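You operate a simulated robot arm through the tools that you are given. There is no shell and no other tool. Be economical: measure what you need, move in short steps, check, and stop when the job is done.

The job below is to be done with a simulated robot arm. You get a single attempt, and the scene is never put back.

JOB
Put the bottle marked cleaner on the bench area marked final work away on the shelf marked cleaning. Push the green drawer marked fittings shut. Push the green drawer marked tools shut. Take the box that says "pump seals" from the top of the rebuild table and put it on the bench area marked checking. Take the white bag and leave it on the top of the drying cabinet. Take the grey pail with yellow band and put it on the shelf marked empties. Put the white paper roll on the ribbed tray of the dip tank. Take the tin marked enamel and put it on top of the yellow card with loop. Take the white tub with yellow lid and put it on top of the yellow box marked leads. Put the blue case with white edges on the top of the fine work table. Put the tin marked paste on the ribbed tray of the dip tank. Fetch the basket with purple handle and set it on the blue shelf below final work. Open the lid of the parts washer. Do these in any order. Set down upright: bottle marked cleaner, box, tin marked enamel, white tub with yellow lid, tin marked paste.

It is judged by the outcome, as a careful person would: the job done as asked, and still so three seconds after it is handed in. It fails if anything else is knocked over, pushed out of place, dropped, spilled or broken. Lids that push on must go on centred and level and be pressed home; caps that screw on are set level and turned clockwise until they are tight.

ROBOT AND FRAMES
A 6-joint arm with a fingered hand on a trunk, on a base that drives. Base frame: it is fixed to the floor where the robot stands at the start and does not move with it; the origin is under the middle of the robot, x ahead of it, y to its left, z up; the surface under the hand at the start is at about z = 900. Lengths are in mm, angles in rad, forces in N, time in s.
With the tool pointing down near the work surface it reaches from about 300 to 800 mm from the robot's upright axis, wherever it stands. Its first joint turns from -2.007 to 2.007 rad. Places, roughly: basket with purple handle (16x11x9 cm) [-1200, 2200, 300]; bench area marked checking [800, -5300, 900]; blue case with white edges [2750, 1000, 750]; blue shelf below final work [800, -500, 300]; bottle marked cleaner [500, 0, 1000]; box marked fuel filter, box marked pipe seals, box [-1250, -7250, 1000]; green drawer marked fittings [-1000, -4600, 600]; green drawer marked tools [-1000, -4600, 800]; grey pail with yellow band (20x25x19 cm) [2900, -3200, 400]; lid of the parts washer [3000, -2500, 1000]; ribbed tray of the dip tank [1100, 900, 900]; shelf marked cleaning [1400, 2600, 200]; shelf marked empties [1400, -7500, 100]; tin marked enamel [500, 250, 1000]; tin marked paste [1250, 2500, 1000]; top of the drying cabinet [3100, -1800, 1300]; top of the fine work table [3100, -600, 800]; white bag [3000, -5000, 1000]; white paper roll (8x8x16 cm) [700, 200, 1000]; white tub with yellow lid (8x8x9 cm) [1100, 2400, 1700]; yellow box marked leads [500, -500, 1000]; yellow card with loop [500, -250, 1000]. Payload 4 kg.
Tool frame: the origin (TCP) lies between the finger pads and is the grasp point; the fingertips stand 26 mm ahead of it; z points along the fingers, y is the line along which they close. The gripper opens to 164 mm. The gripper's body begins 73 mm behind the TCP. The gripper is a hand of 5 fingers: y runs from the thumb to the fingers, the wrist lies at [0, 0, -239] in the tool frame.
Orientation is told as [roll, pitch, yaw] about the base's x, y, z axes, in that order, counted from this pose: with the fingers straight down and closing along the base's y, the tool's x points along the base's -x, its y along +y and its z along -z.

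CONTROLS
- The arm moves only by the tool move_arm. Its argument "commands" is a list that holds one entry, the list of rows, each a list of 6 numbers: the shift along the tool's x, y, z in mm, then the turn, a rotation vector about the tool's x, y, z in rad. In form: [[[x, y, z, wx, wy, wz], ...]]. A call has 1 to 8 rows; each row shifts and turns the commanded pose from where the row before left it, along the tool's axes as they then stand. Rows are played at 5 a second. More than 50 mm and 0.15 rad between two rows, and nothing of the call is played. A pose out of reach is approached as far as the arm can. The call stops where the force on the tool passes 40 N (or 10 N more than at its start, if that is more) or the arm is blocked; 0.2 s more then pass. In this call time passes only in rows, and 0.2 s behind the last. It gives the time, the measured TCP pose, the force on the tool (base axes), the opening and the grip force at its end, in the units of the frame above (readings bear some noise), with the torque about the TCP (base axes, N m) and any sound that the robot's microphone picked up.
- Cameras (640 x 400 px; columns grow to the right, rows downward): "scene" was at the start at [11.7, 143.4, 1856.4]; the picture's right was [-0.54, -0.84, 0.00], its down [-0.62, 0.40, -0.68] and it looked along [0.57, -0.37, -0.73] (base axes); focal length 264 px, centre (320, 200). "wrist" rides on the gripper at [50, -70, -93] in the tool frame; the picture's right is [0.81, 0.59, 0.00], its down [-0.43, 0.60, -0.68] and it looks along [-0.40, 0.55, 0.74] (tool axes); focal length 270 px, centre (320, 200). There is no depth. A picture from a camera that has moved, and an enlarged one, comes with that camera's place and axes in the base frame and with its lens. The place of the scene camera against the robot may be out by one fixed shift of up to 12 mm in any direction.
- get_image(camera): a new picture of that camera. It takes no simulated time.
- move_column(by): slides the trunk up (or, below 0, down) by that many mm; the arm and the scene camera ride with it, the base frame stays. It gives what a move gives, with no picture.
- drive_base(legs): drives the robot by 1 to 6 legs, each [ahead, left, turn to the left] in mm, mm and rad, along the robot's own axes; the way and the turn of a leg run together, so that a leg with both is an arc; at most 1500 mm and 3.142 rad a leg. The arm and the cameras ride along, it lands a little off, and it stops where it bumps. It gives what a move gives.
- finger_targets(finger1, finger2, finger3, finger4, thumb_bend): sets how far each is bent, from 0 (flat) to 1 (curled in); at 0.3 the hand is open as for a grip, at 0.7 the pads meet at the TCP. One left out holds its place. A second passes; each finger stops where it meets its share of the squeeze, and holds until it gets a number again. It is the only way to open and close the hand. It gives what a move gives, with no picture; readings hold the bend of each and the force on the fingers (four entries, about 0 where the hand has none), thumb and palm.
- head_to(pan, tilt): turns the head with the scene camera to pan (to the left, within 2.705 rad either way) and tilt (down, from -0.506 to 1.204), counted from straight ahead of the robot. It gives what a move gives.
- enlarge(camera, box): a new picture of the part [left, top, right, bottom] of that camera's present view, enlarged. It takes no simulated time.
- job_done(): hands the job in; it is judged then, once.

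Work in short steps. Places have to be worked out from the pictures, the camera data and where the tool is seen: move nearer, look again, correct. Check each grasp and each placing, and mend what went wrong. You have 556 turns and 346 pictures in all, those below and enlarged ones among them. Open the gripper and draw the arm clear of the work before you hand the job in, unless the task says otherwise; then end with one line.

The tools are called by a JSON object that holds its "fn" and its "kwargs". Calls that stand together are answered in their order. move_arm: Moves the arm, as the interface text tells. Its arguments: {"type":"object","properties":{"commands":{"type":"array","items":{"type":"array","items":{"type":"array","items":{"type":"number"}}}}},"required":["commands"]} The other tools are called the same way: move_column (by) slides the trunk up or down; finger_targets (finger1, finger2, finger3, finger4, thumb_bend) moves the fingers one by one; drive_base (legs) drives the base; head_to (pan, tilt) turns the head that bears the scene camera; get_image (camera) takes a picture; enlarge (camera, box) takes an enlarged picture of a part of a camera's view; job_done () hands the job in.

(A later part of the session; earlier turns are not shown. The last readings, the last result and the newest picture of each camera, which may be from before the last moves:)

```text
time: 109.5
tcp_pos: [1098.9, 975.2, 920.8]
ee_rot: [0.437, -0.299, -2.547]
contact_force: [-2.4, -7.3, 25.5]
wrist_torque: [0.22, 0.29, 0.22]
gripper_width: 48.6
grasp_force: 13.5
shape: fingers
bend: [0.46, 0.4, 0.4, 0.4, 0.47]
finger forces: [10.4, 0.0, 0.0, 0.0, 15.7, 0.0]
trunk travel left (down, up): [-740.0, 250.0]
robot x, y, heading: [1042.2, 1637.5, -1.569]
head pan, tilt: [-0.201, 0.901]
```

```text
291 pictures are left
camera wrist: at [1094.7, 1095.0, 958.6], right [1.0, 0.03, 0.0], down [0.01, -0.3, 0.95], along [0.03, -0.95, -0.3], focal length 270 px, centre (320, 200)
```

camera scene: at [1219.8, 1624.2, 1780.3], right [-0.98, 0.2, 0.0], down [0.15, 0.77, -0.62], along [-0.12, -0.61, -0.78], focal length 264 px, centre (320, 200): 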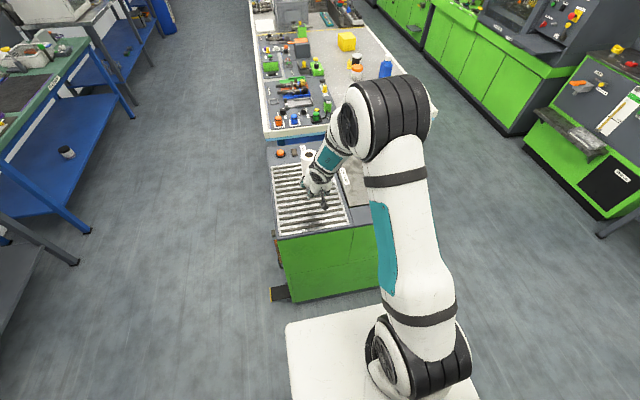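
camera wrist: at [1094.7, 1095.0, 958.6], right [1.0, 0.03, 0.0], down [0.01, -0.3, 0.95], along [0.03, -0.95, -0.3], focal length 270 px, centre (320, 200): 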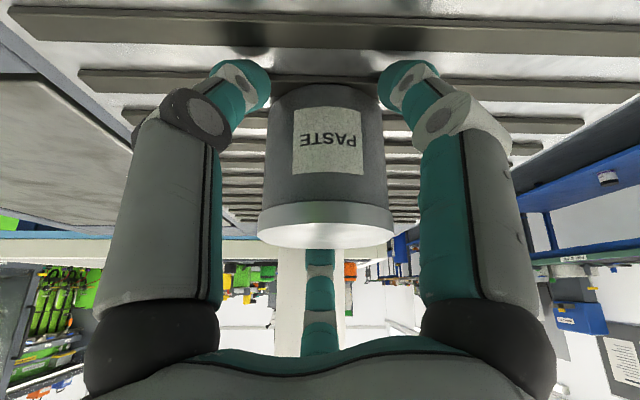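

Now the tin is free of the fingers. I rise straight up and check.

{"fn": "move_arm", "kwargs": {"commands": [[[-1.5, 2, -4.4, 0, 0, 0], [-5.8, 8, -17.4, 0, 0, 0], [-11, 16, -35, 0, 0, 0], [-11, 16, -35, 0, 0, 0], [-11, 16, -35, 0, 0, 0]]]}}

{"fn": "enlarge", "kwargs": {"camera": "scene", "box": [250, 110, 410, 250]}}

{"fn": "get_image", "kwargs": {"camera": "wrist"}}

```text
time: 110.7
tcp_pos: [1135.5, 1004.3, 1031.3]
ee_rot: [0.446, -0.324, -2.566]
contact_force: [0.4, 0.8, 0.4]
wrist_torque: [-0.04, 0.04, 0.0]
gripper_width: 62.0
grasp_force: 0.0
shape: fingers
bend: [0.42, 0.4, 0.4, 0.4, 0.42]
finger forces: [0.1, 0.0, 0.1, 0.1, 0.0, 0.1]
out of reach, approached as far as the arm can: row 2, 3, 4, 5
trunk travel left (down, up): [-740.0, 250.0]
robot x, y, heading: [1045.7, 1640.8, -1.566]
head pan, tilt: [-0.201, 0.901]
```

```text
2.86 times, centred on (330, 180) of scene
camera zoom: at [1219.4, 1627.6, 1690.3], right [-0.98, 0.2, 0.0], down [0.16, 0.77, -0.62], along [-0.12, -0.61, -0.78], focal length 756 px, centre (291, 257)
```

zoom: 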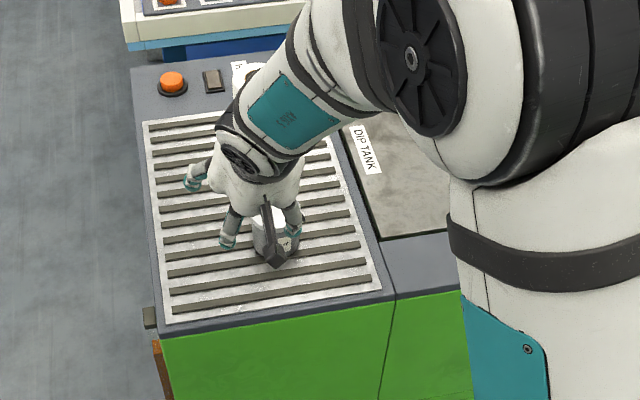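

```text
289 pictures are left
camera wrist: at [1135.0, 1126.3, 1067.2], right [1.0, 0.02, -0.02], down [0.02, -0.28, 0.96], along [0.01, -0.96, -0.28], focal length 270 px, centre (320, 200)
```

wrist: 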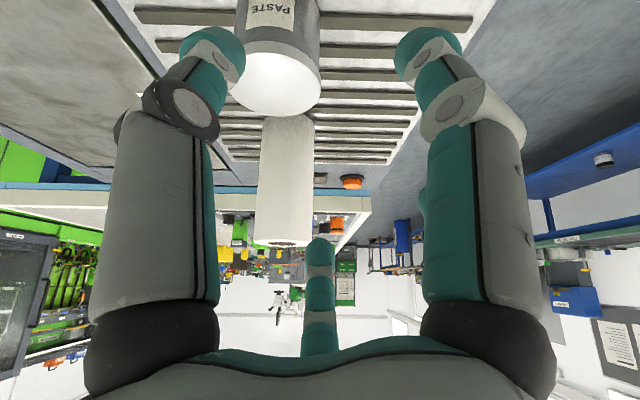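

Both items stand well on the tray. I raise the trunk fully, then undo the tilt.

{"fn": "move_column", "kwargs": {"by": 250}}

{"fn": "move_arm", "kwargs": {"commands": [[[0, 0, 0, 0.11, 0.078, 0], [0, 0, 0, 0.11, 0.078, 0], [0, 0, 0, 0.11, 0.078, 0], [0, 0, 0, 0.11, 0.078, 0]]]}}

```text
time: 113.3
tcp_pos: [1136.7, 1003.2, 1280.7]
ee_rot: [0.445, -0.325, -2.565]
contact_force: [-1.1, -0.7, -0.8]
wrist_torque: [-0.01, -0.01, -0.05]
gripper_width: 61.8
grasp_force: 0.1
shape: fingers
bend: [0.42, 0.4, 0.4, 0.4, 0.42]
finger forces: [0.0, 0.0, 0.0, 0.0, 0.1, 0.0]
trunk travel left (down, up): [-990.0, 0.0]
robot x, y, heading: [1044.8, 1638.7, -1.571]
head pan, tilt: [-0.201, 0.901]
```

```text
time: 114.3
tcp_pos: [1174.6, 1044.4, 1234.5]
ee_rot: [0.239, -0.258, -2.562]
contact_force: [0.2, 0.8, 0.7]
wrist_torque: [0.05, 0.01, -0.01]
gripper_width: 62.0
grasp_force: 0.0
shape: fingers
bend: [0.42, 0.4, 0.4, 0.4, 0.42]
finger forces: [0.0, 0.0, 0.0, 0.0, 0.0, 0.0]
out of reach, approached as far as the arm can: row 1, 2, 3, 4
trunk travel left (down, up): [-990.0, 0.0]
robot x, y, heading: [1041.1, 1641.5, -1.572]
head pan, tilt: [-0.201, 0.901]
```

The arm is at its limit here. I pull the command back toward the robot and down.

{"fn": "move_arm", "kwargs": {"commands": [[[22, -33, 15, 0, 0, 0], [22, -33, 15, 0, 0, 0], [22, -33, 15, 0, 0, 0], [22, -33, 15, 0, 0, 0]]]}}

```text
time: 115.3
tcp_pos: [1163.6, 1174.6, 1126.2]
ee_rot: [0.24, -0.259, -2.561]
contact_force: [-1.0, -0.7, 0.1]
wrist_torque: [-0.04, 0.01, -0.02]
gripper_width: 62.0
grasp_force: 0.1
shape: fingers
bend: [0.42, 0.4, 0.4, 0.4, 0.42]
finger forces: [0.0, 0.0, 0.1, 0.1, 0.0, 0.0]
trunk travel left (down, up): [-990.0, 0.0]
robot x, y, heading: [1040.4, 1637.4, -1.57]
head pan, tilt: [-0.201, 0.901]
```

Commands follow from the reached pose. I finish the untilt now.

{"fn": "move_arm", "kwargs": {"commands": [[[0, 0, 0, 0.085, 0.085, 0], [0, 0, 0, 0.085, 0.085, 0], [0, 0, 0, 0.085, 0.085, 0]]]}}

```text
time: 116.1
tcp_pos: [1160.5, 1178.8, 1119.7]
ee_rot: [0.045, -0.118, -2.539]
contact_force: [0.7, -0.1, 0.4]
wrist_torque: [-0.01, 0.0, -0.01]
gripper_width: 61.9
grasp_force: 0.1
shape: fingers
bend: [0.42, 0.4, 0.4, 0.4, 0.42]
finger forces: [0.0, 0.0, 0.0, 0.1, 0.1, 0.0]
out of reach, approached as far as the arm can: row 1, 2, 3
trunk travel left (down, up): [-990.0, 0.0]
robot x, y, heading: [1041.0, 1635.3, -1.569]
head pan, tilt: [-0.201, 0.901]
```

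Possibly a wrist-roll limit; I rotate the yaw back toward neutral.

{"fn": "move_arm", "kwargs": {"commands": [[[0, 0, 0, 0, 0, -0.14], [0, 0, 0, 0, 0, -0.14], [0, 0, 0, 0, 0, -0.14], [0, 0, 0, 0, 0, -0.14]]]}}

{"fn": "move_arm", "kwargs": {"commands": [[[0, 0, 0, 0.02, 0.06, 0], [0, 0, 0, 0, 0, -0.1], [0, 0, 0, 0, 0, -0.1], [0, 0, 0, 0, 0, -0.1]]]}}

```text
time: 117.1
tcp_pos: [1161.4, 1225.5, 1075.2]
ee_rot: [-0.017, -0.121, -1.975]
contact_force: [0.5, -0.1, 0.3]
wrist_torque: [0.03, 0.0, 0.02]
gripper_width: 61.9
grasp_force: 0.1
shape: fingers
bend: [0.42, 0.4, 0.4, 0.4, 0.42]
finger forces: [0.0, 0.0, 0.1, 0.1, 0.0, 0.0]
out of reach, approached as far as the arm can: row 1, 2, 3, 4
trunk travel left (down, up): [-990.0, 0.0]
robot x, y, heading: [1043.4, 1637.2, -1.57]
head pan, tilt: [-0.201, 0.901]
```

```text
time: 118.1
tcp_pos: [1175.5, 1294.9, 1067.1]
ee_rot: [-0.052, -0.045, -1.678]
contact_force: [0.4, 0.3, -0.9]
wrist_torque: [-0.02, -0.01, 0.02]
gripper_width: 61.7
grasp_force: 0.0
shape: fingers
bend: [0.42, 0.4, 0.4, 0.4, 0.42]
finger forces: [0.1, 0.1, 0.0, 0.1, 0.1, 0.0]
out of reach, approached as far as the arm can: row 1, 2, 4
trunk travel left (down, up): [-990.0, 0.0]
robot x, y, heading: [1046.0, 1638.4, -1.562]
head pan, tilt: [-0.201, 0.901]
```

The pose drifted inward; I push it outward and up and check.

{"fn": "move_arm", "kwargs": {"commands": [[[-37, 4, -25, 0, 0, 0], [-37, 4, -25, 0, 0, 0], [-37, 4, -25, 0, 0, 0], [-37, 4, -25, 0, 0, 0]]]}}

{"fn": "get_image", "kwargs": {"camera": "scene"}}

```text
time: 119.3
tcp_pos: [1220.3, 1160.2, 1172.2]
ee_rot: [0.086, 0.055, -1.919]
contact_force: [0.0, 0.3, 0.4]
wrist_torque: [0.02, 0.01, 0.03]
gripper_width: 62.2
grasp_force: 0.1
shape: fingers
bend: [0.42, 0.4, 0.4, 0.4, 0.42]
finger forces: [0.0, 0.0, 0.1, 0.0, 0.1, 0.0]
out of reach, approached as far as the arm can: row 1, 2
trunk travel left (down, up): [-990.0, 0.0]
robot x, y, heading: [1044.0, 1637.9, -1.569]
head pan, tilt: [-0.201, 0.901]
stopped in row 4: the arm was blocked; the commanded pose is now the measured one
```

```text
288 pictures are left
camera scene: at [1219.6, 1626.2, 1940.3], right [-0.98, 0.2, 0.0], down [0.16, 0.77, -0.62], along [-0.12, -0.61, -0.78], focal length 264 px, centre (320, 200)
```

scene: 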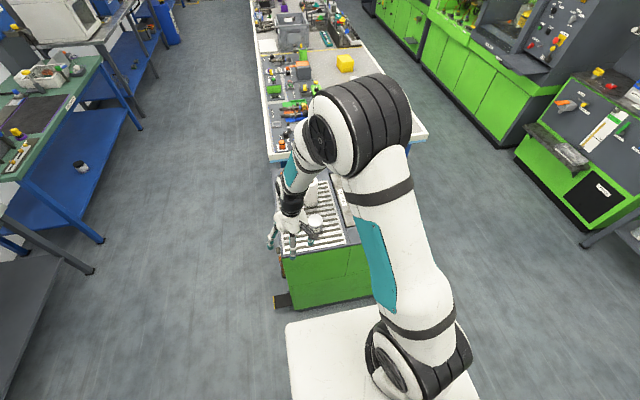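

Level the tool with a small rotation.

{"fn": "move_arm", "kwargs": {"commands": [[[0, 0, 0, 0.086, -0.055, 0]]]}}

```text
time: 119.7
tcp_pos: [1220.3, 1160.2, 1171.3]
ee_rot: [-0.003, -0.003, -1.919]
contact_force: [0.6, -0.1, -0.5]
wrist_torque: [0.0, 0.01, 0.01]
gripper_width: 61.9
grasp_force: 0.0
shape: fingers
bend: [0.42, 0.4, 0.4, 0.4, 0.42]
finger forces: [0.0, 0.0, 0.0, 0.1, 0.0, 0.0]
trunk travel left (down, up): [-990.0, 0.0]
robot x, y, heading: [1045.6, 1638.8, -1.569]
head pan, tilt: [-0.201, 0.901]
```

Level again. I turn around to the shelf.

{"fn": "drive_base", "kwargs": {"legs": [[0, 0, 3.14]]}}

{"fn": "head_to", "kwargs": {"pan": -0.15, "tilt": 0.4}}

{"fn": "move_arm", "kwargs": {"commands": [[[0, 0, -45, 0, 0, 0], [0, 0, -45, 0, 0, 0], [0, 0, -45, 0, 0, 0], [0, 0, -45, 0, 0, 0]]]}}

{"fn": "get_image", "kwargs": {"camera": "scene"}}

```text
time: 127.5
tcp_pos: [850.7, 2109.5, 1171.5]
ee_rot: [0.001, -0.003, 1.256]
contact_force: [0.2, -0.2, 0.2]
wrist_torque: [0.01, -0.02, 0.0]
gripper_width: 61.9
grasp_force: 0.0
shape: fingers
bend: [0.42, 0.4, 0.4, 0.4, 0.42]
finger forces: [0.0, 0.1, 0.0, 0.0, 0.0, 0.0]
trunk travel left (down, up): [-990.0, 0.0]
robot x, y, heading: [1045.1, 1636.4, 1.604]
head pan, tilt: [-0.201, 0.901]
```

```text
time: 128.4
tcp_pos: [849.4, 2110.0, 1170.9]
ee_rot: [0.0, -0.002, 1.256]
contact_force: [-0.1, 0.9, -0.8]
wrist_torque: [-0.01, 0.0, -0.06]
gripper_width: 62.0
grasp_force: 0.0
shape: fingers
bend: [0.42, 0.4, 0.4, 0.4, 0.42]
finger forces: [0.1, 0.1, 0.1, 0.0, 0.0, 0.0]
trunk travel left (down, up): [-990.0, 0.0]
robot x, y, heading: [1046.6, 1640.2, 1.609]
head pan, tilt: [-0.15, 0.4]
```

```text
time: 129.4
tcp_pos: [850.6, 2108.9, 1353.0]
ee_rot: [-0.001, -0.003, 1.258]
contact_force: [0.5, 0.9, 0.3]
wrist_torque: [0.0, 0.0, 0.01]
gripper_width: 62.1
grasp_force: 0.1
shape: fingers
bend: [0.42, 0.4, 0.4, 0.4, 0.42]
finger forces: [0.1, 0.0, 0.1, 0.0, 0.1, 0.0]
trunk travel left (down, up): [-990.0, 0.0]
robot x, y, heading: [1044.1, 1638.5, 1.606]
head pan, tilt: [-0.15, 0.4]
```

```text
287 pictures are left
camera scene: at [876.4, 1663.5, 1983.4], right [0.99, -0.11, 0.0], down [-0.04, -0.39, -0.92], along [0.1, 0.92, -0.39], focal length 264 px, centre (320, 200)
```

scene: 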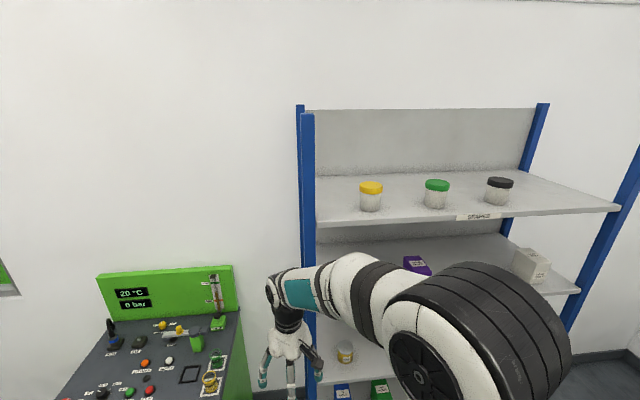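

It rises fine. I keep rising to test the height limit with the tool pointing down.

{"fn": "move_arm", "kwargs": {"commands": [[[0, 0, -45, 0, 0, 0], [0, 0, -45, 0, 0, 0], [0, 0, -45, 0, 0, 0], [0, 0, -45, 0, 0, 0], [0, 0, -45, 0, 0, 0], [0, 0, -45, 0, 0, 0], [0, 0, -45, 0, 0, 0], [0, 0, -45, 0, 0, 0]]]}}

```text
time: 131.2
tcp_pos: [850.5, 2112.5, 1551.0]
ee_rot: [0.004, -0.006, 1.257]
contact_force: [-0.1, 0.4, -0.7]
wrist_torque: [0.0, 0.0, 0.0]
gripper_width: 62.0
grasp_force: 0.0
shape: fingers
bend: [0.42, 0.4, 0.4, 0.4, 0.42]
finger forces: [0.0, 0.1, 0.0, 0.0, 0.1, 0.0]
out of reach, approached as far as the arm can: row 5, 6, 7, 8
trunk travel left (down, up): [-990.0, 0.0]
robot x, y, heading: [1040.4, 1637.3, 1.605]
head pan, tilt: [-0.15, 0.4]
```

The limit with the tool straight down is ≈1551, so I'll take the tub with the hand tilted forward about 56°. I lower, set yaw, then tilt.

{"fn": "move_arm", "kwargs": {"commands": [[[0, 0, 40, 0, 0, 0], [0, 0, 40, 0, 0, 0], [0, 0, 20, 0, 0, -0.139], [0, 0, 0, 0, 0, -0.139], [0, 0, 0, 0, 0, -0.139], [0, 0, 0, 0, 0, -0.139], [0, 0, 0, 0, 0, -0.139]]]}}

{"fn": "move_arm", "kwargs": {"commands": [[[0, 0, 0, 0.0476, -0.1316, 0], [0, 0, 0, 0.0476, -0.1316, 0], [0, 0, 0, 0.0476, -0.1316, 0], [0, 0, 0, 0.0476, -0.1316, 0], [0, 0, 0, 0.0476, -0.1316, 0], [0, 0, 0, 0.0476, -0.1316, 0], [0, 0, 0, 0.0476, -0.1316, 0]]]}}

{"fn": "get_image", "kwargs": {"camera": "scene"}}

```text
time: 132.8
tcp_pos: [849.9, 2110.4, 1450.6]
ee_rot: [-0.004, 0.0, 1.955]
contact_force: [-0.4, 0.9, 0.3]
wrist_torque: [0.03, 0.01, 0.0]
gripper_width: 61.8
grasp_force: 0.0
shape: fingers
bend: [0.42, 0.4, 0.4, 0.4, 0.42]
finger forces: [0.1, 0.0, 0.1, 0.0, 0.1, 0.0]
trunk travel left (down, up): [-990.0, 0.0]
robot x, y, heading: [1047.1, 1638.3, 1.608]
head pan, tilt: [-0.15, 0.4]
```

```text
time: 134.4
tcp_pos: [850.5, 2111.0, 1450.3]
ee_rot: [-0.473, -0.897, 2.184]
contact_force: [0.5, 0.0, -1.0]
wrist_torque: [-0.01, 0.01, 0.02]
gripper_width: 62.0
grasp_force: 0.1
shape: fingers
bend: [0.42, 0.4, 0.4, 0.4, 0.42]
finger forces: [0.0, 0.0, 0.1, 0.0, 0.0, 0.0]
trunk travel left (down, up): [-990.0, 0.0]
robot x, y, heading: [1044.5, 1639.6, 1.606]
head pan, tilt: [-0.15, 0.4]
```

```text
286 pictures are left
camera scene: at [875.5, 1664.9, 1983.4], right [0.99, -0.11, 0.0], down [-0.04, -0.39, -0.92], along [0.1, 0.92, -0.39], focal length 264 px, centre (320, 200)
```

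scene: 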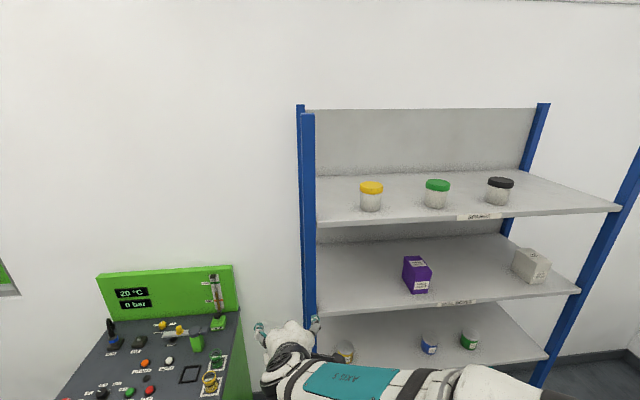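

The tilt works. I sidestep right so the hand is in front of the tub, then raise.

{"fn": "drive_base", "kwargs": {"legs": [[0, -290, -0.035]]}}

{"fn": "move_arm", "kwargs": {"commands": [[[-33, -12, -23, 0, 0, 0], [-33, -12, -23, 0, 0, 0], [-33, -12, -23, 0, 0, 0], [-33, -12, -23, 0, 0, 0], [-33, -12, -23, 0, 0, 0], [-33, -12, -23, 0, 0, 0]]]}}

```text
time: 136.4
tcp_pos: [1156.3, 2123.1, 1451.6]
ee_rot: [-0.472, -0.895, 2.148]
contact_force: [1.4, -0.2, 0.5]
wrist_torque: [-0.02, 0.0, 0.02]
gripper_width: 62.1
grasp_force: 0.1
shape: fingers
bend: [0.42, 0.4, 0.4, 0.4, 0.42]
finger forces: [0.1, 0.1, 0.1, 0.0, 0.0, 0.0]
trunk travel left (down, up): [-990.0, 0.0]
robot x, y, heading: [1337.2, 1646.9, 1.574]
head pan, tilt: [-0.15, 0.4]
```

```text
time: 137.8
tcp_pos: [1120.5, 2162.0, 1687.6]
ee_rot: [-0.471, -0.896, 2.149]
contact_force: [0.7, -0.1, -0.2]
wrist_torque: [-0.04, -0.02, -0.01]
gripper_width: 62.1
grasp_force: 0.1
shape: fingers
bend: [0.42, 0.4, 0.4, 0.4, 0.42]
finger forces: [0.0, 0.1, 0.0, 0.0, 0.0, 0.0]
out of reach, approached as far as the arm can: row 1, 2, 3, 4, 5
trunk travel left (down, up): [-990.0, 0.0]
robot x, y, heading: [1335.6, 1646.3, 1.577]
head pan, tilt: [-0.15, 0.4]
```

High enough now. I drive slowly nearer and look with the wrist camera.

{"fn": "drive_base", "kwargs": {"legs": [[180, -30, 0]]}}

{"fn": "get_image", "kwargs": {"camera": "wrist"}}

{"fn": "get_image", "kwargs": {"camera": "scene"}}

```text
time: 139.4
tcp_pos: [1149.3, 2343.0, 1687.3]
ee_rot: [-0.471, -0.896, 2.154]
contact_force: [0.3, -0.3, 0.7]
wrist_torque: [-0.04, -0.05, 0.0]
gripper_width: 62.2
grasp_force: 0.0
shape: fingers
bend: [0.42, 0.4, 0.4, 0.4, 0.42]
finger forces: [0.1, 0.1, 0.0, 0.0, 0.0, 0.0]
trunk travel left (down, up): [-990.0, 0.0]
robot x, y, heading: [1363.8, 1824.3, 1.579]
head pan, tilt: [-0.15, 0.4]
```

```text
285 pictures are left
camera wrist: at [1231.7, 2253.2, 1718.7], right [-0.27, -0.54, -0.8], down [-0.7, -0.45, 0.55], along [-0.65, 0.71, -0.25], focal length 270 px, centre (320, 200)
```

wrist: 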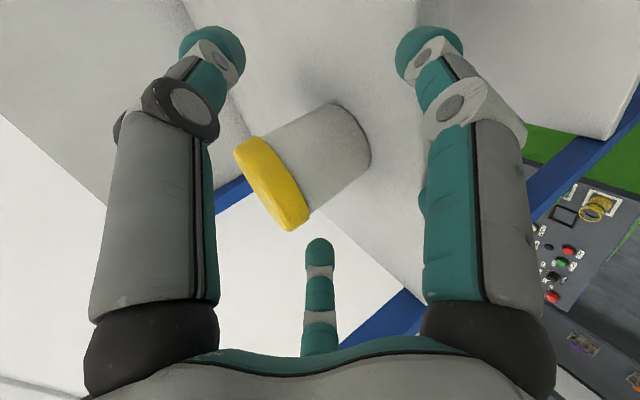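

```text
284 pictures are left
camera scene: at [1195.7, 1858.0, 1983.3], right [0.99, -0.14, 0.0], down [-0.05, -0.39, -0.92], along [0.13, 0.91, -0.39], focal length 264 px, centre (320, 200)
```

scene: 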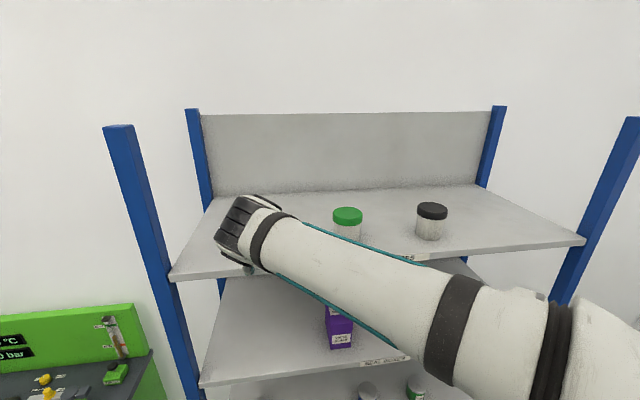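

The wrist view suggests the tub is nearer x≈1100. I shift 45 mm left and look again.

{"fn": "move_arm", "kwargs": {"commands": [[[-15.5, 42.2, 0.2, 0, 0, 0]]]}}

{"fn": "get_image", "kwargs": {"camera": "wrist"}}

```text
time: 139.8
tcp_pos: [1100.2, 2344.6, 1684.4]
ee_rot: [-0.473, -0.893, 2.155]
contact_force: [-0.6, 0.1, 0.6]
wrist_torque: [0.02, 0.0, -0.07]
gripper_width: 62.0
grasp_force: 0.1
shape: fingers
bend: [0.42, 0.4, 0.4, 0.4, 0.42]
finger forces: [0.1, 0.0, 0.0, 0.1, 0.0, 0.0]
trunk travel left (down, up): [-990.0, 0.0]
robot x, y, heading: [1365.1, 1825.1, 1.582]
head pan, tilt: [-0.15, 0.4]
```

```text
283 pictures are left
camera wrist: at [1182.1, 2253.5, 1717.2], right [-0.27, -0.54, -0.8], down [-0.71, -0.45, 0.54], along [-0.65, 0.71, -0.26], focal length 270 px, centre (320, 200)
```

wrist: 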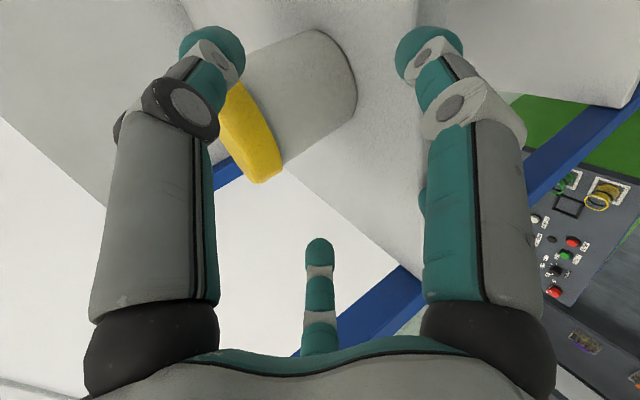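

Triangulation puts the tub at about (1123, 2407), base z≈1622. I move over it a little higher, then look.

{"fn": "move_arm", "kwargs": {"commands": [[[-3, -25.6, -7.9, 0, 0, 0], [-11.7, -4.4, 18.7, 0, 0, 0], [-11.7, -4.4, 18.7, 0, 0, 0]]]}}

{"fn": "get_image", "kwargs": {"camera": "wrist"}}

{"fn": "get_image", "kwargs": {"camera": "scene"}}

```text
time: 140.6
tcp_pos: [1128.3, 2388.3, 1700.6]
ee_rot: [-0.469, -0.896, 2.154]
contact_force: [0.0, 0.5, 0.0]
wrist_torque: [-0.03, 0.0, 0.03]
gripper_width: 62.2
grasp_force: 0.1
shape: fingers
bend: [0.42, 0.4, 0.4, 0.4, 0.42]
finger forces: [0.0, 0.0, 0.0, 0.0, 0.0, 0.1]
trunk travel left (down, up): [-990.0, 0.0]
robot x, y, heading: [1361.1, 1829.5, 1.581]
head pan, tilt: [-0.15, 0.4]
```

```text
282 pictures are left
camera wrist: at [1210.8, 2296.7, 1733.7], right [-0.27, -0.54, -0.8], down [-0.7, -0.45, 0.55], along [-0.65, 0.71, -0.25], focal length 270 px, centre (320, 200)
```

wrist: 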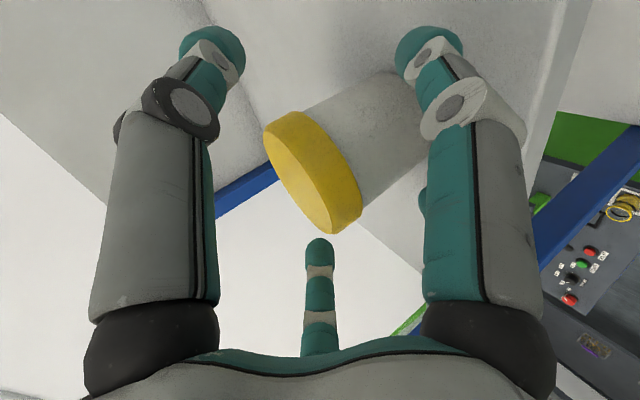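

```text
281 pictures are left
camera scene: at [1196.2, 1857.1, 1983.4], right [0.99, -0.14, 0.0], down [-0.05, -0.39, -0.92], along [0.13, 0.91, -0.39], focal length 264 px, centre (320, 200)
```

scene: 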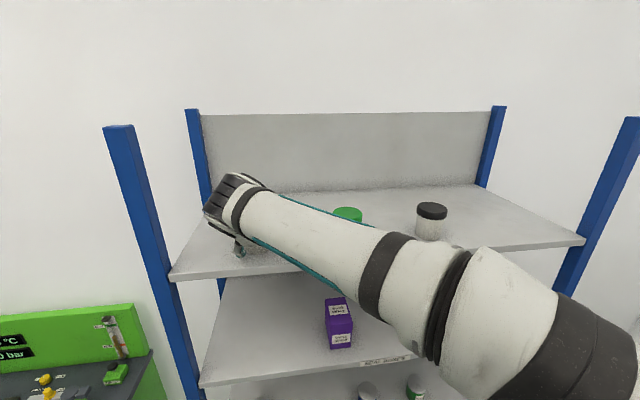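

The tub is near (1119, 2414), top ≈1695. I move forward a bit and then down toward grasp height.

{"fn": "move_arm", "kwargs": {"commands": [[[-15.6, 3.7, 20, 0, 0, 0], [11.7, 4.2, 8.3, 0, 0, 0], [11.7, 4.2, 8.3, 0, 0, 0]]]}}

{"fn": "get_image", "kwargs": {"camera": "wrist"}}

```text
time: 141.4
tcp_pos: [1117.2, 2407.0, 1676.6]
ee_rot: [-0.475, -0.906, 2.158]
contact_force: [-0.8, -8.0, 23.5]
wrist_torque: [-0.32, 0.14, 0.03]
gripper_width: 50.8
grasp_force: 11.3
shape: fingers
bend: [0.45, 0.45, 0.4, 0.4, 0.42]
finger forces: [10.0, 13.5, 0.0, 0.0, 0.0, 0.0]
trunk travel left (down, up): [-990.0, 0.0]
robot x, y, heading: [1365.2, 1824.7, 1.576]
head pan, tilt: [-0.15, 0.4]
```

```text
280 pictures are left
camera wrist: at [1200.9, 2315.9, 1707.7], right [-0.28, -0.53, -0.8], down [-0.7, -0.46, 0.54], along [-0.66, 0.71, -0.24], focal length 270 px, centre (320, 200)
```

wrist: 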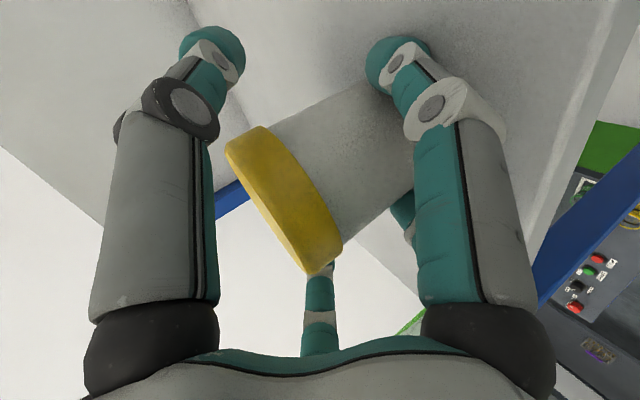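

The front fingertips reached the shelf. I rise 5 mm and close the hand.

{"fn": "move_arm", "kwargs": {"commands": [[[-4, -1.4, -2.8, 0, 0, 0]]]}}

{"fn": "finger_targets", "kwargs": {"finger1": 0.48, "finger2": 0.48, "finger3": 0.48, "finger4": 0.48, "thumb_bend": 0.48}}

{"fn": "get_image", "kwargs": {"camera": "wrist"}}

```text
time: 141.8
tcp_pos: [1117.8, 2409.9, 1676.7]
ee_rot: [-0.473, -0.898, 2.155]
contact_force: [-2.1, -1.3, 16.6]
wrist_torque: [-0.12, 0.15, 0.06]
gripper_width: 51.5
grasp_force: 8.8
shape: fingers
bend: [0.45, 0.45, 0.4, 0.4, 0.42]
finger forces: [6.7, 10.2, 0.0, 0.0, 0.1, 0.0]
trunk travel left (down, up): [-990.0, 0.0]
robot x, y, heading: [1365.9, 1824.3, 1.579]
head pan, tilt: [-0.15, 0.4]
```

```text
time: 142.8
tcp_pos: [1117.7, 2411.7, 1675.6]
ee_rot: [-0.471, -0.896, 2.153]
contact_force: [-0.6, -0.9, 5.2]
wrist_torque: [-0.04, 0.02, -0.01]
gripper_width: 43.2
grasp_force: 6.5
shape: fingers
bend: [0.48, 0.49, 0.48, 0.48, 0.48]
finger forces: [5.8, 6.6, 0.0, 0.0, 0.1, 0.1]
trunk travel left (down, up): [-990.0, 0.0]
robot x, y, heading: [1363.3, 1824.8, 1.575]
head pan, tilt: [-0.15, 0.4]
```

```text
279 pictures are left
camera wrist: at [1201.0, 2320.3, 1708.1], right [-0.27, -0.54, -0.8], down [-0.7, -0.45, 0.55], along [-0.65, 0.71, -0.25], focal length 270 px, centre (320, 200)
```

wrist: 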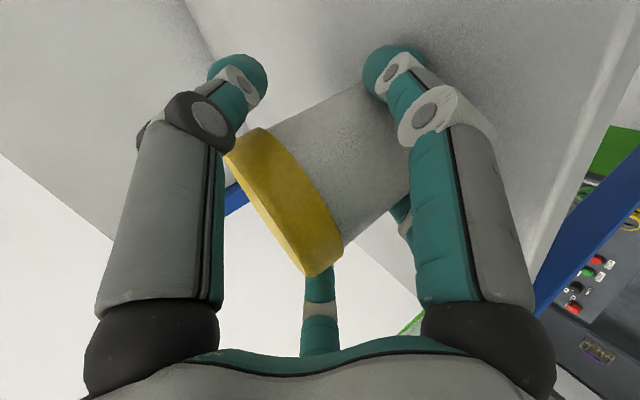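

The hand surrounds the tub. I close to grip.

{"fn": "finger_targets", "kwargs": {"finger1": 0.7, "finger2": 0.7, "finger3": 0.7, "finger4": 0.7, "thumb_bend": 0.7}}

{"fn": "get_image", "kwargs": {"camera": "wrist"}}

```text
time: 143.8
tcp_pos: [1118.3, 2410.4, 1676.4]
ee_rot: [-0.472, -0.897, 2.155]
contact_force: [3.5, 0.5, 9.6]
wrist_torque: [0.0, 0.14, 0.01]
gripper_width: 33.9
grasp_force: 33.7
shape: fingers
bend: [0.5, 0.5, 0.55, 0.51, 0.58]
finger forces: [7.5, 12.8, 13.2, 8.2, 24.9, 0.1]
trunk travel left (down, up): [-990.0, 0.0]
robot x, y, heading: [1362.7, 1825.0, 1.584]
head pan, tilt: [-0.15, 0.4]
```

```text
278 pictures are left
camera wrist: at [1202.2, 2320.3, 1708.8], right [-0.27, -0.54, -0.8], down [-0.7, -0.45, 0.55], along [-0.65, 0.71, -0.25], focal length 270 px, centre (320, 200)
```

wrist: 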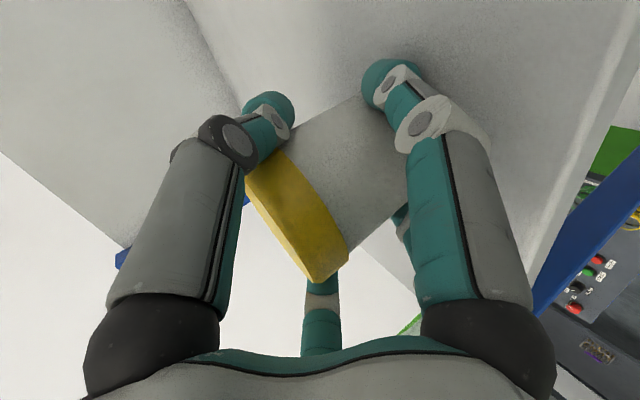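

Gripped. Lift 25 mm and check.

{"fn": "move_arm", "kwargs": {"commands": [[[-9.8, -3.5, -7, 0, 0, 0], [-9.8, -3.5, -7, 0, 0, 0]]]}}

{"fn": "get_image", "kwargs": {"camera": "wrist"}}

```text
time: 144.4
tcp_pos: [1117.6, 2411.9, 1700.6]
ee_rot: [-0.472, -0.895, 2.154]
contact_force: [-0.2, 0.0, -2.0]
wrist_torque: [-0.03, 0.0, -0.02]
gripper_width: 33.2
grasp_force: 33.1
shape: fingers
bend: [0.5, 0.49, 0.55, 0.51, 0.59]
finger forces: [7.5, 12.2, 14.7, 7.3, 23.6, 0.1]
trunk travel left (down, up): [-990.0, 0.0]
robot x, y, heading: [1361.5, 1827.3, 1.577]
head pan, tilt: [-0.15, 0.4]
```

```text
277 pictures are left
camera wrist: at [1201.0, 2320.6, 1732.8], right [-0.27, -0.54, -0.8], down [-0.71, -0.45, 0.55], along [-0.65, 0.71, -0.26], focal length 270 px, centre (320, 200)
```

wrist: 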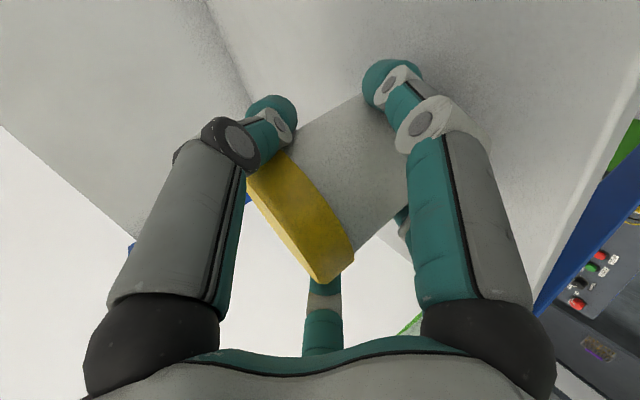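

Held. I back out and drive around to the bench front, carrying the tub high.

{"fn": "drive_base", "kwargs": {"legs": [[-345, 0, 0], [0, 1500, 0]]}}

{"fn": "drive_base", "kwargs": {"legs": [[0, 80, -1.571]]}}

{"fn": "drive_base", "kwargs": {"legs": [[0, -1400, 0], [0, -650, 0]]}}

{"fn": "head_to", "kwargs": {"pan": 0.0, "tilt": 0.85}}

{"fn": "get_image", "kwargs": {"camera": "scene"}}

```text
time: 153.6
tcp_pos: [-363.1, 2042.9, 1701.6]
ee_rot: [-0.471, -0.896, 2.161]
contact_force: [0.0, 0.1, -1.7]
wrist_torque: [-0.01, -0.01, 0.0]
gripper_width: 33.1
grasp_force: 32.8
shape: fingers
bend: [0.5, 0.49, 0.55, 0.51, 0.59]
finger forces: [7.5, 12.2, 14.7, 7.4, 23.6, 0.0]
trunk travel left (down, up): [-990.0, 0.0]
robot x, y, heading: [-112.7, 1455.9, 1.587]
head pan, tilt: [-0.15, 0.4]
```

```text
time: 157.8
tcp_pos: [416.2, 1760.8, 1699.9]
ee_rot: [-0.472, -0.894, 0.598]
contact_force: [-0.1, 0.4, -1.0]
wrist_torque: [-0.01, -0.01, -0.02]
gripper_width: 32.9
grasp_force: 33.2
shape: fingers
bend: [0.51, 0.49, 0.55, 0.51, 0.59]
finger forces: [7.1, 11.8, 15.4, 7.3, 23.4, 0.0]
trunk travel left (down, up): [-990.0, 0.0]
robot x, y, heading: [-166.9, 1506.2, 0.026]
head pan, tilt: [-0.15, 0.4]
```

```text
time: 167.9
tcp_pos: [482.5, -264.0, 1701.2]
ee_rot: [-0.471, -0.896, 0.616]
contact_force: [0.2, 0.2, -1.4]
wrist_torque: [-0.02, 0.04, -0.02]
gripper_width: 32.8
grasp_force: 32.2
shape: fingers
bend: [0.51, 0.49, 0.55, 0.51, 0.59]
finger forces: [7.1, 11.8, 15.6, 7.5, 23.5, 0.1]
trunk travel left (down, up): [-990.0, 0.0]
robot x, y, heading: [-92.4, -524.3, 0.044]
head pan, tilt: [-0.15, 0.4]
```

```text
time: 168.8
tcp_pos: [482.4, -262.5, 1701.3]
ee_rot: [-0.472, -0.895, 0.617]
contact_force: [-0.2, -0.7, -0.8]
wrist_torque: [-0.05, -0.01, 0.0]
gripper_width: 32.9
grasp_force: 32.1
shape: fingers
bend: [0.51, 0.49, 0.55, 0.51, 0.59]
finger forces: [7.2, 11.8, 15.5, 7.4, 23.5, 0.0]
trunk travel left (down, up): [-990.0, 0.0]
robot x, y, heading: [-95.8, -525.1, 0.041]
head pan, tilt: [0.0, 0.85]
```

```text
276 pictures are left
camera scene: at [-80.2, -339.4, 1944.3], right [0.04, -1.0, 0.0], down [-0.75, -0.03, -0.66], along [0.66, 0.03, -0.75], focal length 264 px, centre (320, 200)
```

scene: 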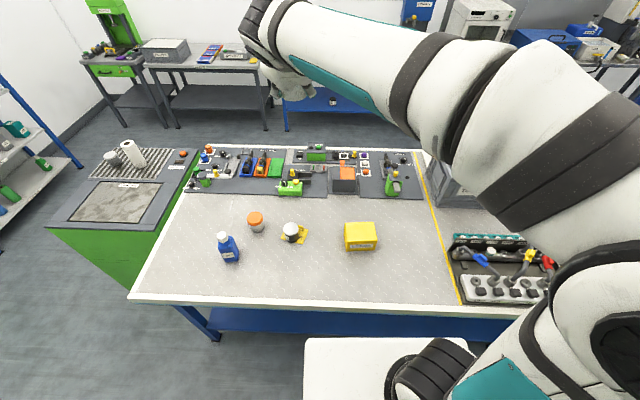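

I zoom on the yellow box and on the tin to check both.

{"fn": "enlarge", "kwargs": {"camera": "scene", "box": [230, 200, 390, 280]}}

{"fn": "enlarge", "kwargs": {"camera": "scene", "box": [230, 30, 350, 120]}}

```text
4.00 times, centred on (310, 240) of scene
camera zoom: at [-80.2, -339.4, 1944.3], right [0.04, -1.0, 0.0], down [-0.75, -0.03, -0.66], along [0.66, 0.03, -0.75], focal length 1058 px, centre (360, 40)
```

zoom: 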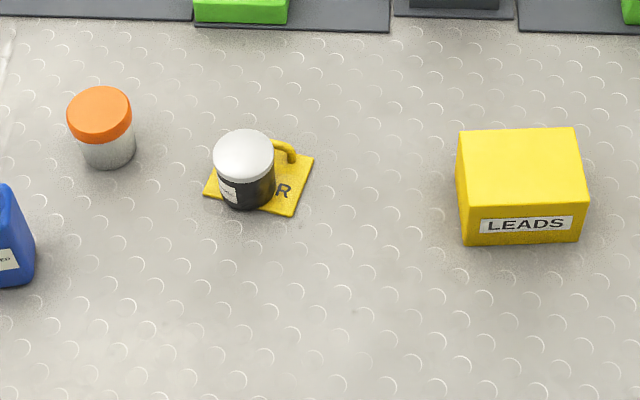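

```text
4.44 times, centred on (290, 75) of scene
camera zoom: at [-80.2, -339.4, 1944.3], right [0.04, -1.0, 0.0], down [-0.75, -0.03, -0.66], along [0.66, 0.03, -0.75], focal length 1175 px, centre (453, 756)
```

zoom: 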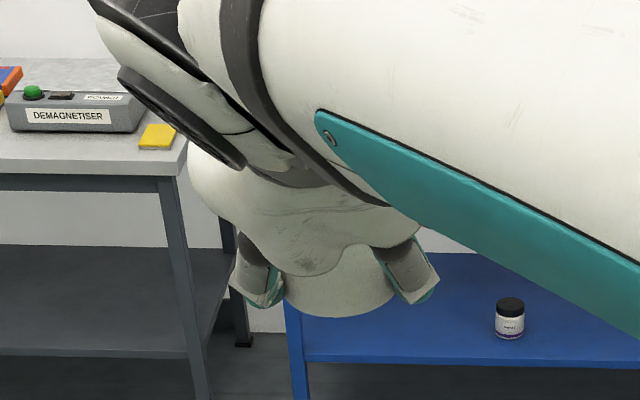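

The box top is ≈982 high, centred near (577, −495). I sidestep right and forward so the tub is above it, then lower the trunk.

{"fn": "drive_base", "kwargs": {"legs": [[20, -235, -0.04]]}}

{"fn": "move_column", "kwargs": {"by": -500}}

{"fn": "get_image", "kwargs": {"camera": "scene"}}

{"fn": "get_image", "kwargs": {"camera": "wrist"}}

```text
time: 170.6
tcp_pos: [517.8, -524.8, 1700.2]
ee_rot: [-0.471, -0.896, 0.575]
contact_force: [-0.2, 0.2, -1.7]
wrist_torque: [0.0, 0.04, 0.0]
gripper_width: 32.7
grasp_force: 32.5
shape: fingers
bend: [0.51, 0.49, 0.55, 0.51, 0.59]
finger forces: [7.1, 11.9, 15.5, 7.3, 23.5, 0.0]
trunk travel left (down, up): [-990.0, 0.0]
robot x, y, heading: [-71.3, -763.1, -0.001]
head pan, tilt: [0.0, 0.85]
```

```text
refused: -500 is not a number from -400 to 400
```

```text
273 pictures are left
camera scene: at [-47.6, -579.7, 1944.3], right [0.0, -1.0, 0.0], down [-0.75, 0.0, -0.66], along [0.66, 0.0, -0.75], focal length 264 px, centre (320, 200)
```

scene: 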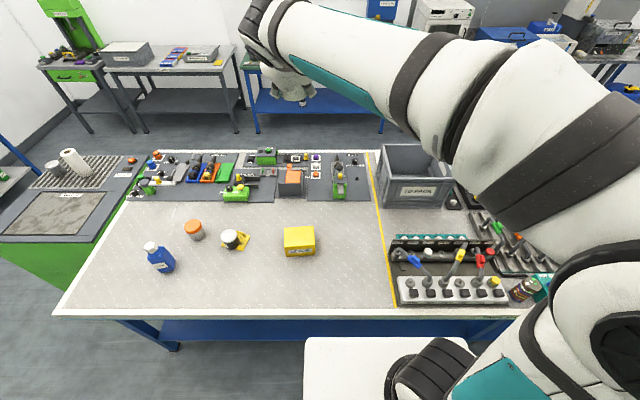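

```text
272 pictures are left
camera wrist: at [427.2, -609.0, 1733.0], right [-0.53, 0.28, -0.8], down [-0.45, 0.71, 0.55], along [0.72, 0.65, -0.25], focal length 270 px, centre (320, 200)
```

wrist: 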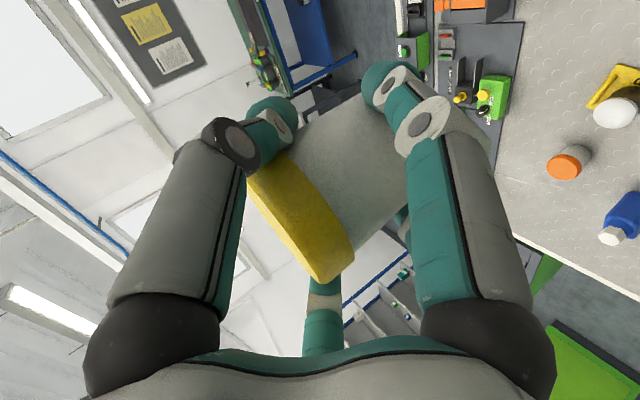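

Lower the trunk 400 first and look.

{"fn": "move_column", "kwargs": {"by": -400}}

{"fn": "get_image", "kwargs": {"camera": "scene"}}

```text
time: 174.4
tcp_pos: [517.4, -526.3, 1300.2]
ee_rot: [-0.471, -0.895, 0.573]
contact_force: [-1.1, -0.2, -1.4]
wrist_torque: [0.0, 0.01, -0.01]
gripper_width: 32.6
grasp_force: 32.0
shape: fingers
bend: [0.51, 0.49, 0.55, 0.51, 0.59]
finger forces: [7.1, 11.7, 15.4, 7.5, 23.5, 0.0]
trunk travel left (down, up): [-590.0, 400.0]
robot x, y, heading: [-72.6, -767.7, -0.003]
head pan, tilt: [0.0, 0.85]
```

```text
271 pictures are left
camera scene: at [-47.7, -579.1, 1544.3], right [0.0, -1.0, 0.0], down [-0.75, 0.0, -0.66], along [0.66, 0.0, -0.75], focal length 264 px, centre (320, 200)
```

scene: 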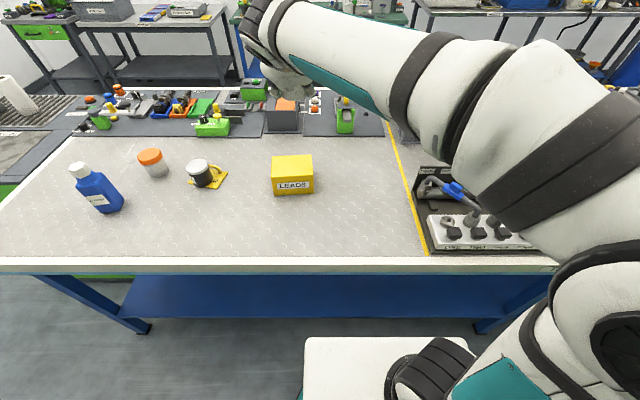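

Lower another 150 and look through the wrist camera.

{"fn": "move_column", "kwargs": {"by": -150}}

{"fn": "get_image", "kwargs": {"camera": "wrist"}}

{"fn": "get_image", "kwargs": {"camera": "scene"}}

```text
time: 176.1
tcp_pos: [517.9, -526.2, 1150.7]
ee_rot: [-0.472, -0.895, 0.573]
contact_force: [-0.6, -0.2, -1.7]
wrist_torque: [-0.02, 0.05, -0.01]
gripper_width: 32.6
grasp_force: 33.2
shape: fingers
bend: [0.51, 0.49, 0.55, 0.51, 0.59]
finger forces: [7.2, 11.7, 15.4, 7.5, 23.4, 0.0]
trunk travel left (down, up): [-440.0, 550.0]
robot x, y, heading: [-71.1, -767.1, -0.0]
head pan, tilt: [0.0, 0.85]
```

```text
270 pictures are left
camera wrist: at [427.0, -608.5, 1183.0], right [-0.53, 0.28, -0.8], down [-0.45, 0.71, 0.55], along [0.72, 0.65, -0.25], focal length 270 px, centre (320, 200)
```

wrist: 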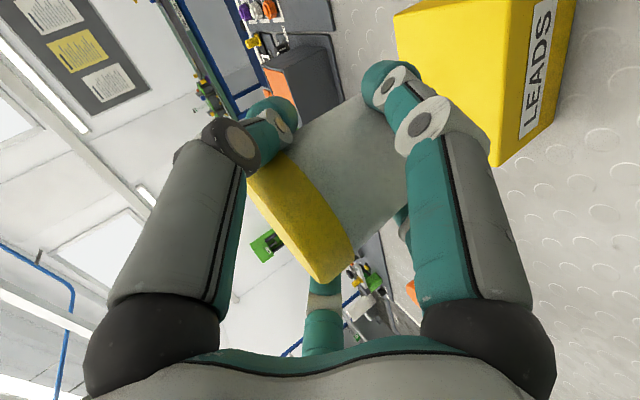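

```text
269 pictures are left
camera scene: at [-47.8, -579.1, 1394.3], right [0.0, -1.0, 0.0], down [-0.75, 0.0, -0.66], along [0.66, 0.0, -0.75], focal length 264 px, centre (320, 200)
```

scene: 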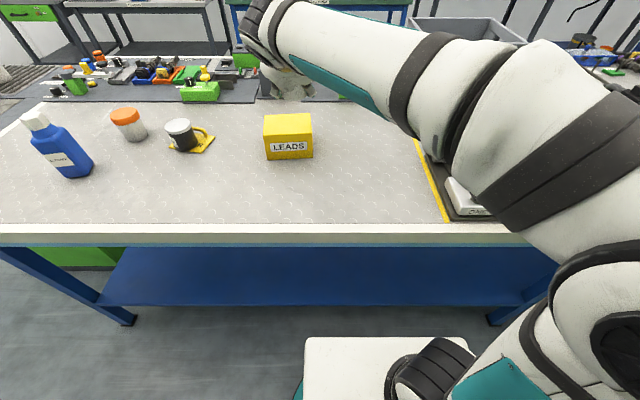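

Checking the held tub in the scene view.

{"fn": "enlarge", "kwargs": {"camera": "scene", "box": [230, 30, 350, 170]}}

```text
2.86 times, centred on (290, 100) of scene
camera zoom: at [-47.8, -579.1, 1394.3], right [0.0, -1.0, 0.0], down [-0.75, 0.0, -0.66], along [0.66, 0.0, -0.75], focal length 756 px, centre (406, 486)
```

zoom: 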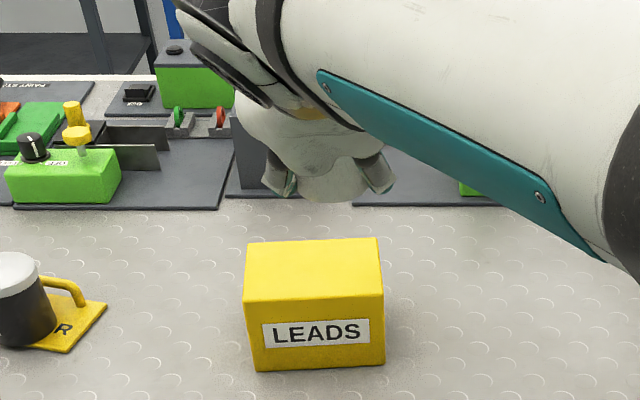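

The tub centre is about 10–15 mm ahead of the TCP. I shift to TCP (566, −492).

{"fn": "move_arm", "kwargs": {"commands": [[[-18.4, 11.5, 19.9, 0, 0, 0], [-18.4, 11.5, 19.9, 0, 0, 0]]]}}

{"fn": "move_column", "kwargs": {"by": -70}}

{"fn": "enlarge", "kwargs": {"camera": "scene", "box": [230, 30, 350, 170]}}

{"fn": "get_image", "kwargs": {"camera": "wrist"}}

```text
time: 176.7
tcp_pos: [568.3, -491.0, 1149.1]
ee_rot: [-0.472, -0.894, 0.575]
contact_force: [0.4, -0.3, -1.8]
wrist_torque: [0.0, 0.01, 0.0]
gripper_width: 32.6
grasp_force: 32.7
shape: fingers
bend: [0.51, 0.49, 0.55, 0.51, 0.59]
finger forces: [7.1, 11.8, 15.5, 7.3, 23.4, 0.0]
trunk travel left (down, up): [-440.0, 550.0]
robot x, y, heading: [-70.0, -764.1, -0.007]
head pan, tilt: [0.0, 0.85]
```

```text
time: 177.8
tcp_pos: [565.7, -492.0, 1079.6]
ee_rot: [-0.472, -0.897, 0.575]
contact_force: [-0.5, 0.2, -1.9]
wrist_torque: [0.0, 0.03, 0.03]
gripper_width: 32.3
grasp_force: 32.8
shape: fingers
bend: [0.51, 0.49, 0.55, 0.51, 0.59]
finger forces: [7.1, 11.8, 15.5, 7.4, 23.4, 0.0]
trunk travel left (down, up): [-370.0, 620.0]
robot x, y, heading: [-73.2, -762.2, 0.005]
head pan, tilt: [0.0, 0.85]
```

```text
2.86 times, centred on (290, 100) of scene
camera zoom: at [-47.8, -579.1, 1324.2], right [0.0, -1.0, 0.0], down [-0.75, 0.0, -0.66], along [0.66, 0.0, -0.75], focal length 756 px, centre (406, 486)
```

zoom: 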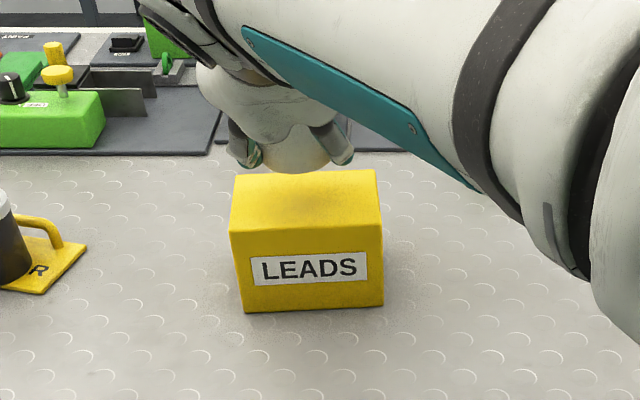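

```text
266 pictures are left
camera wrist: at [475.4, -575.4, 1112.1], right [-0.53, 0.28, -0.8], down [-0.45, 0.71, 0.55], along [0.72, 0.65, -0.25], focal length 270 px, centre (320, 200)
```

wrist: 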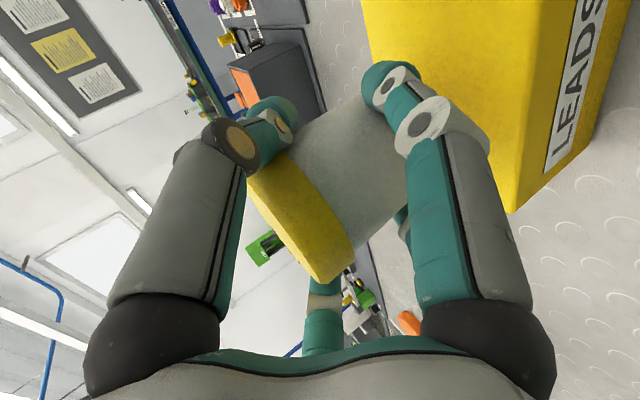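

Aligned laterally. Lower 20 with the trunk, then small steps.

{"fn": "move_column", "kwargs": {"by": -18}}

{"fn": "move_arm", "kwargs": {"commands": [[[2.3, 0.85, 1.7, 0, 0, 0], [2.3, 0.85, 1.7, 0, 0, 0]]]}}

{"fn": "enlarge", "kwargs": {"camera": "scene", "box": [230, 30, 350, 170]}}

```text
time: 178.5
tcp_pos: [566.5, -491.6, 1061.7]
ee_rot: [-0.47, -0.895, 0.576]
contact_force: [1.1, 0.2, -1.2]
wrist_torque: [-0.02, 0.03, -0.01]
gripper_width: 32.6
grasp_force: 32.5
shape: fingers
bend: [0.51, 0.49, 0.55, 0.51, 0.59]
finger forces: [7.1, 11.9, 15.6, 7.3, 23.4, 0.0]
trunk travel left (down, up): [-352.0, 638.0]
robot x, y, heading: [-76.1, -764.0, 0.005]
head pan, tilt: [0.0, 0.85]
```

```text
time: 179.1
tcp_pos: [568.0, -492.3, 1056.7]
ee_rot: [-0.473, -0.896, 0.574]
contact_force: [0.0, 0.9, -1.9]
wrist_torque: [-0.03, 0.01, 0.0]
gripper_width: 32.4
grasp_force: 32.8
shape: fingers
bend: [0.51, 0.49, 0.55, 0.51, 0.59]
finger forces: [7.1, 11.9, 15.5, 7.4, 23.4, 0.1]
trunk travel left (down, up): [-352.0, 638.0]
robot x, y, heading: [-70.1, -767.5, -0.0]
head pan, tilt: [0.0, 0.85]
```

```text
2.86 times, centred on (290, 100) of scene
camera zoom: at [-47.7, -579.1, 1306.2], right [0.0, -1.0, 0.0], down [-0.75, 0.0, -0.66], along [0.66, 0.0, -0.75], focal length 756 px, centre (406, 486)
```

zoom: 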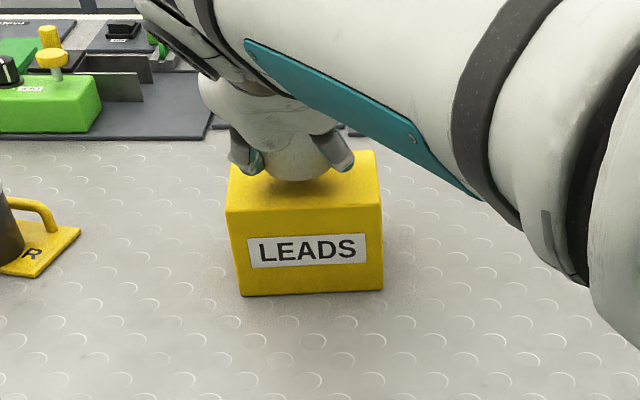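

Nearly there. Continue down.

{"fn": "move_arm", "kwargs": {"commands": [[[2.3, 0.85, 1.7, 0, 0, 0], [2.3, 0.85, 1.7, 0, 0, 0], [1.6, 0.6, 1.1, 0, 0, 0], [1.6, 0.6, 1.1, 0, 0, 0]]]}}

```text
time: 180.1
tcp_pos: [565.1, -494.0, 1046.0]
ee_rot: [-0.471, -0.894, 0.575]
contact_force: [-0.5, -0.3, -1.3]
wrist_torque: [0.0, 0.02, -0.01]
gripper_width: 32.5
grasp_force: 33.0
shape: fingers
bend: [0.51, 0.49, 0.55, 0.51, 0.59]
finger forces: [7.1, 11.9, 15.5, 7.3, 23.4, 0.1]
trunk travel left (down, up): [-352.0, 638.0]
robot x, y, heading: [-70.2, -764.7, 0.005]
head pan, tilt: [0.0, 0.85]
```

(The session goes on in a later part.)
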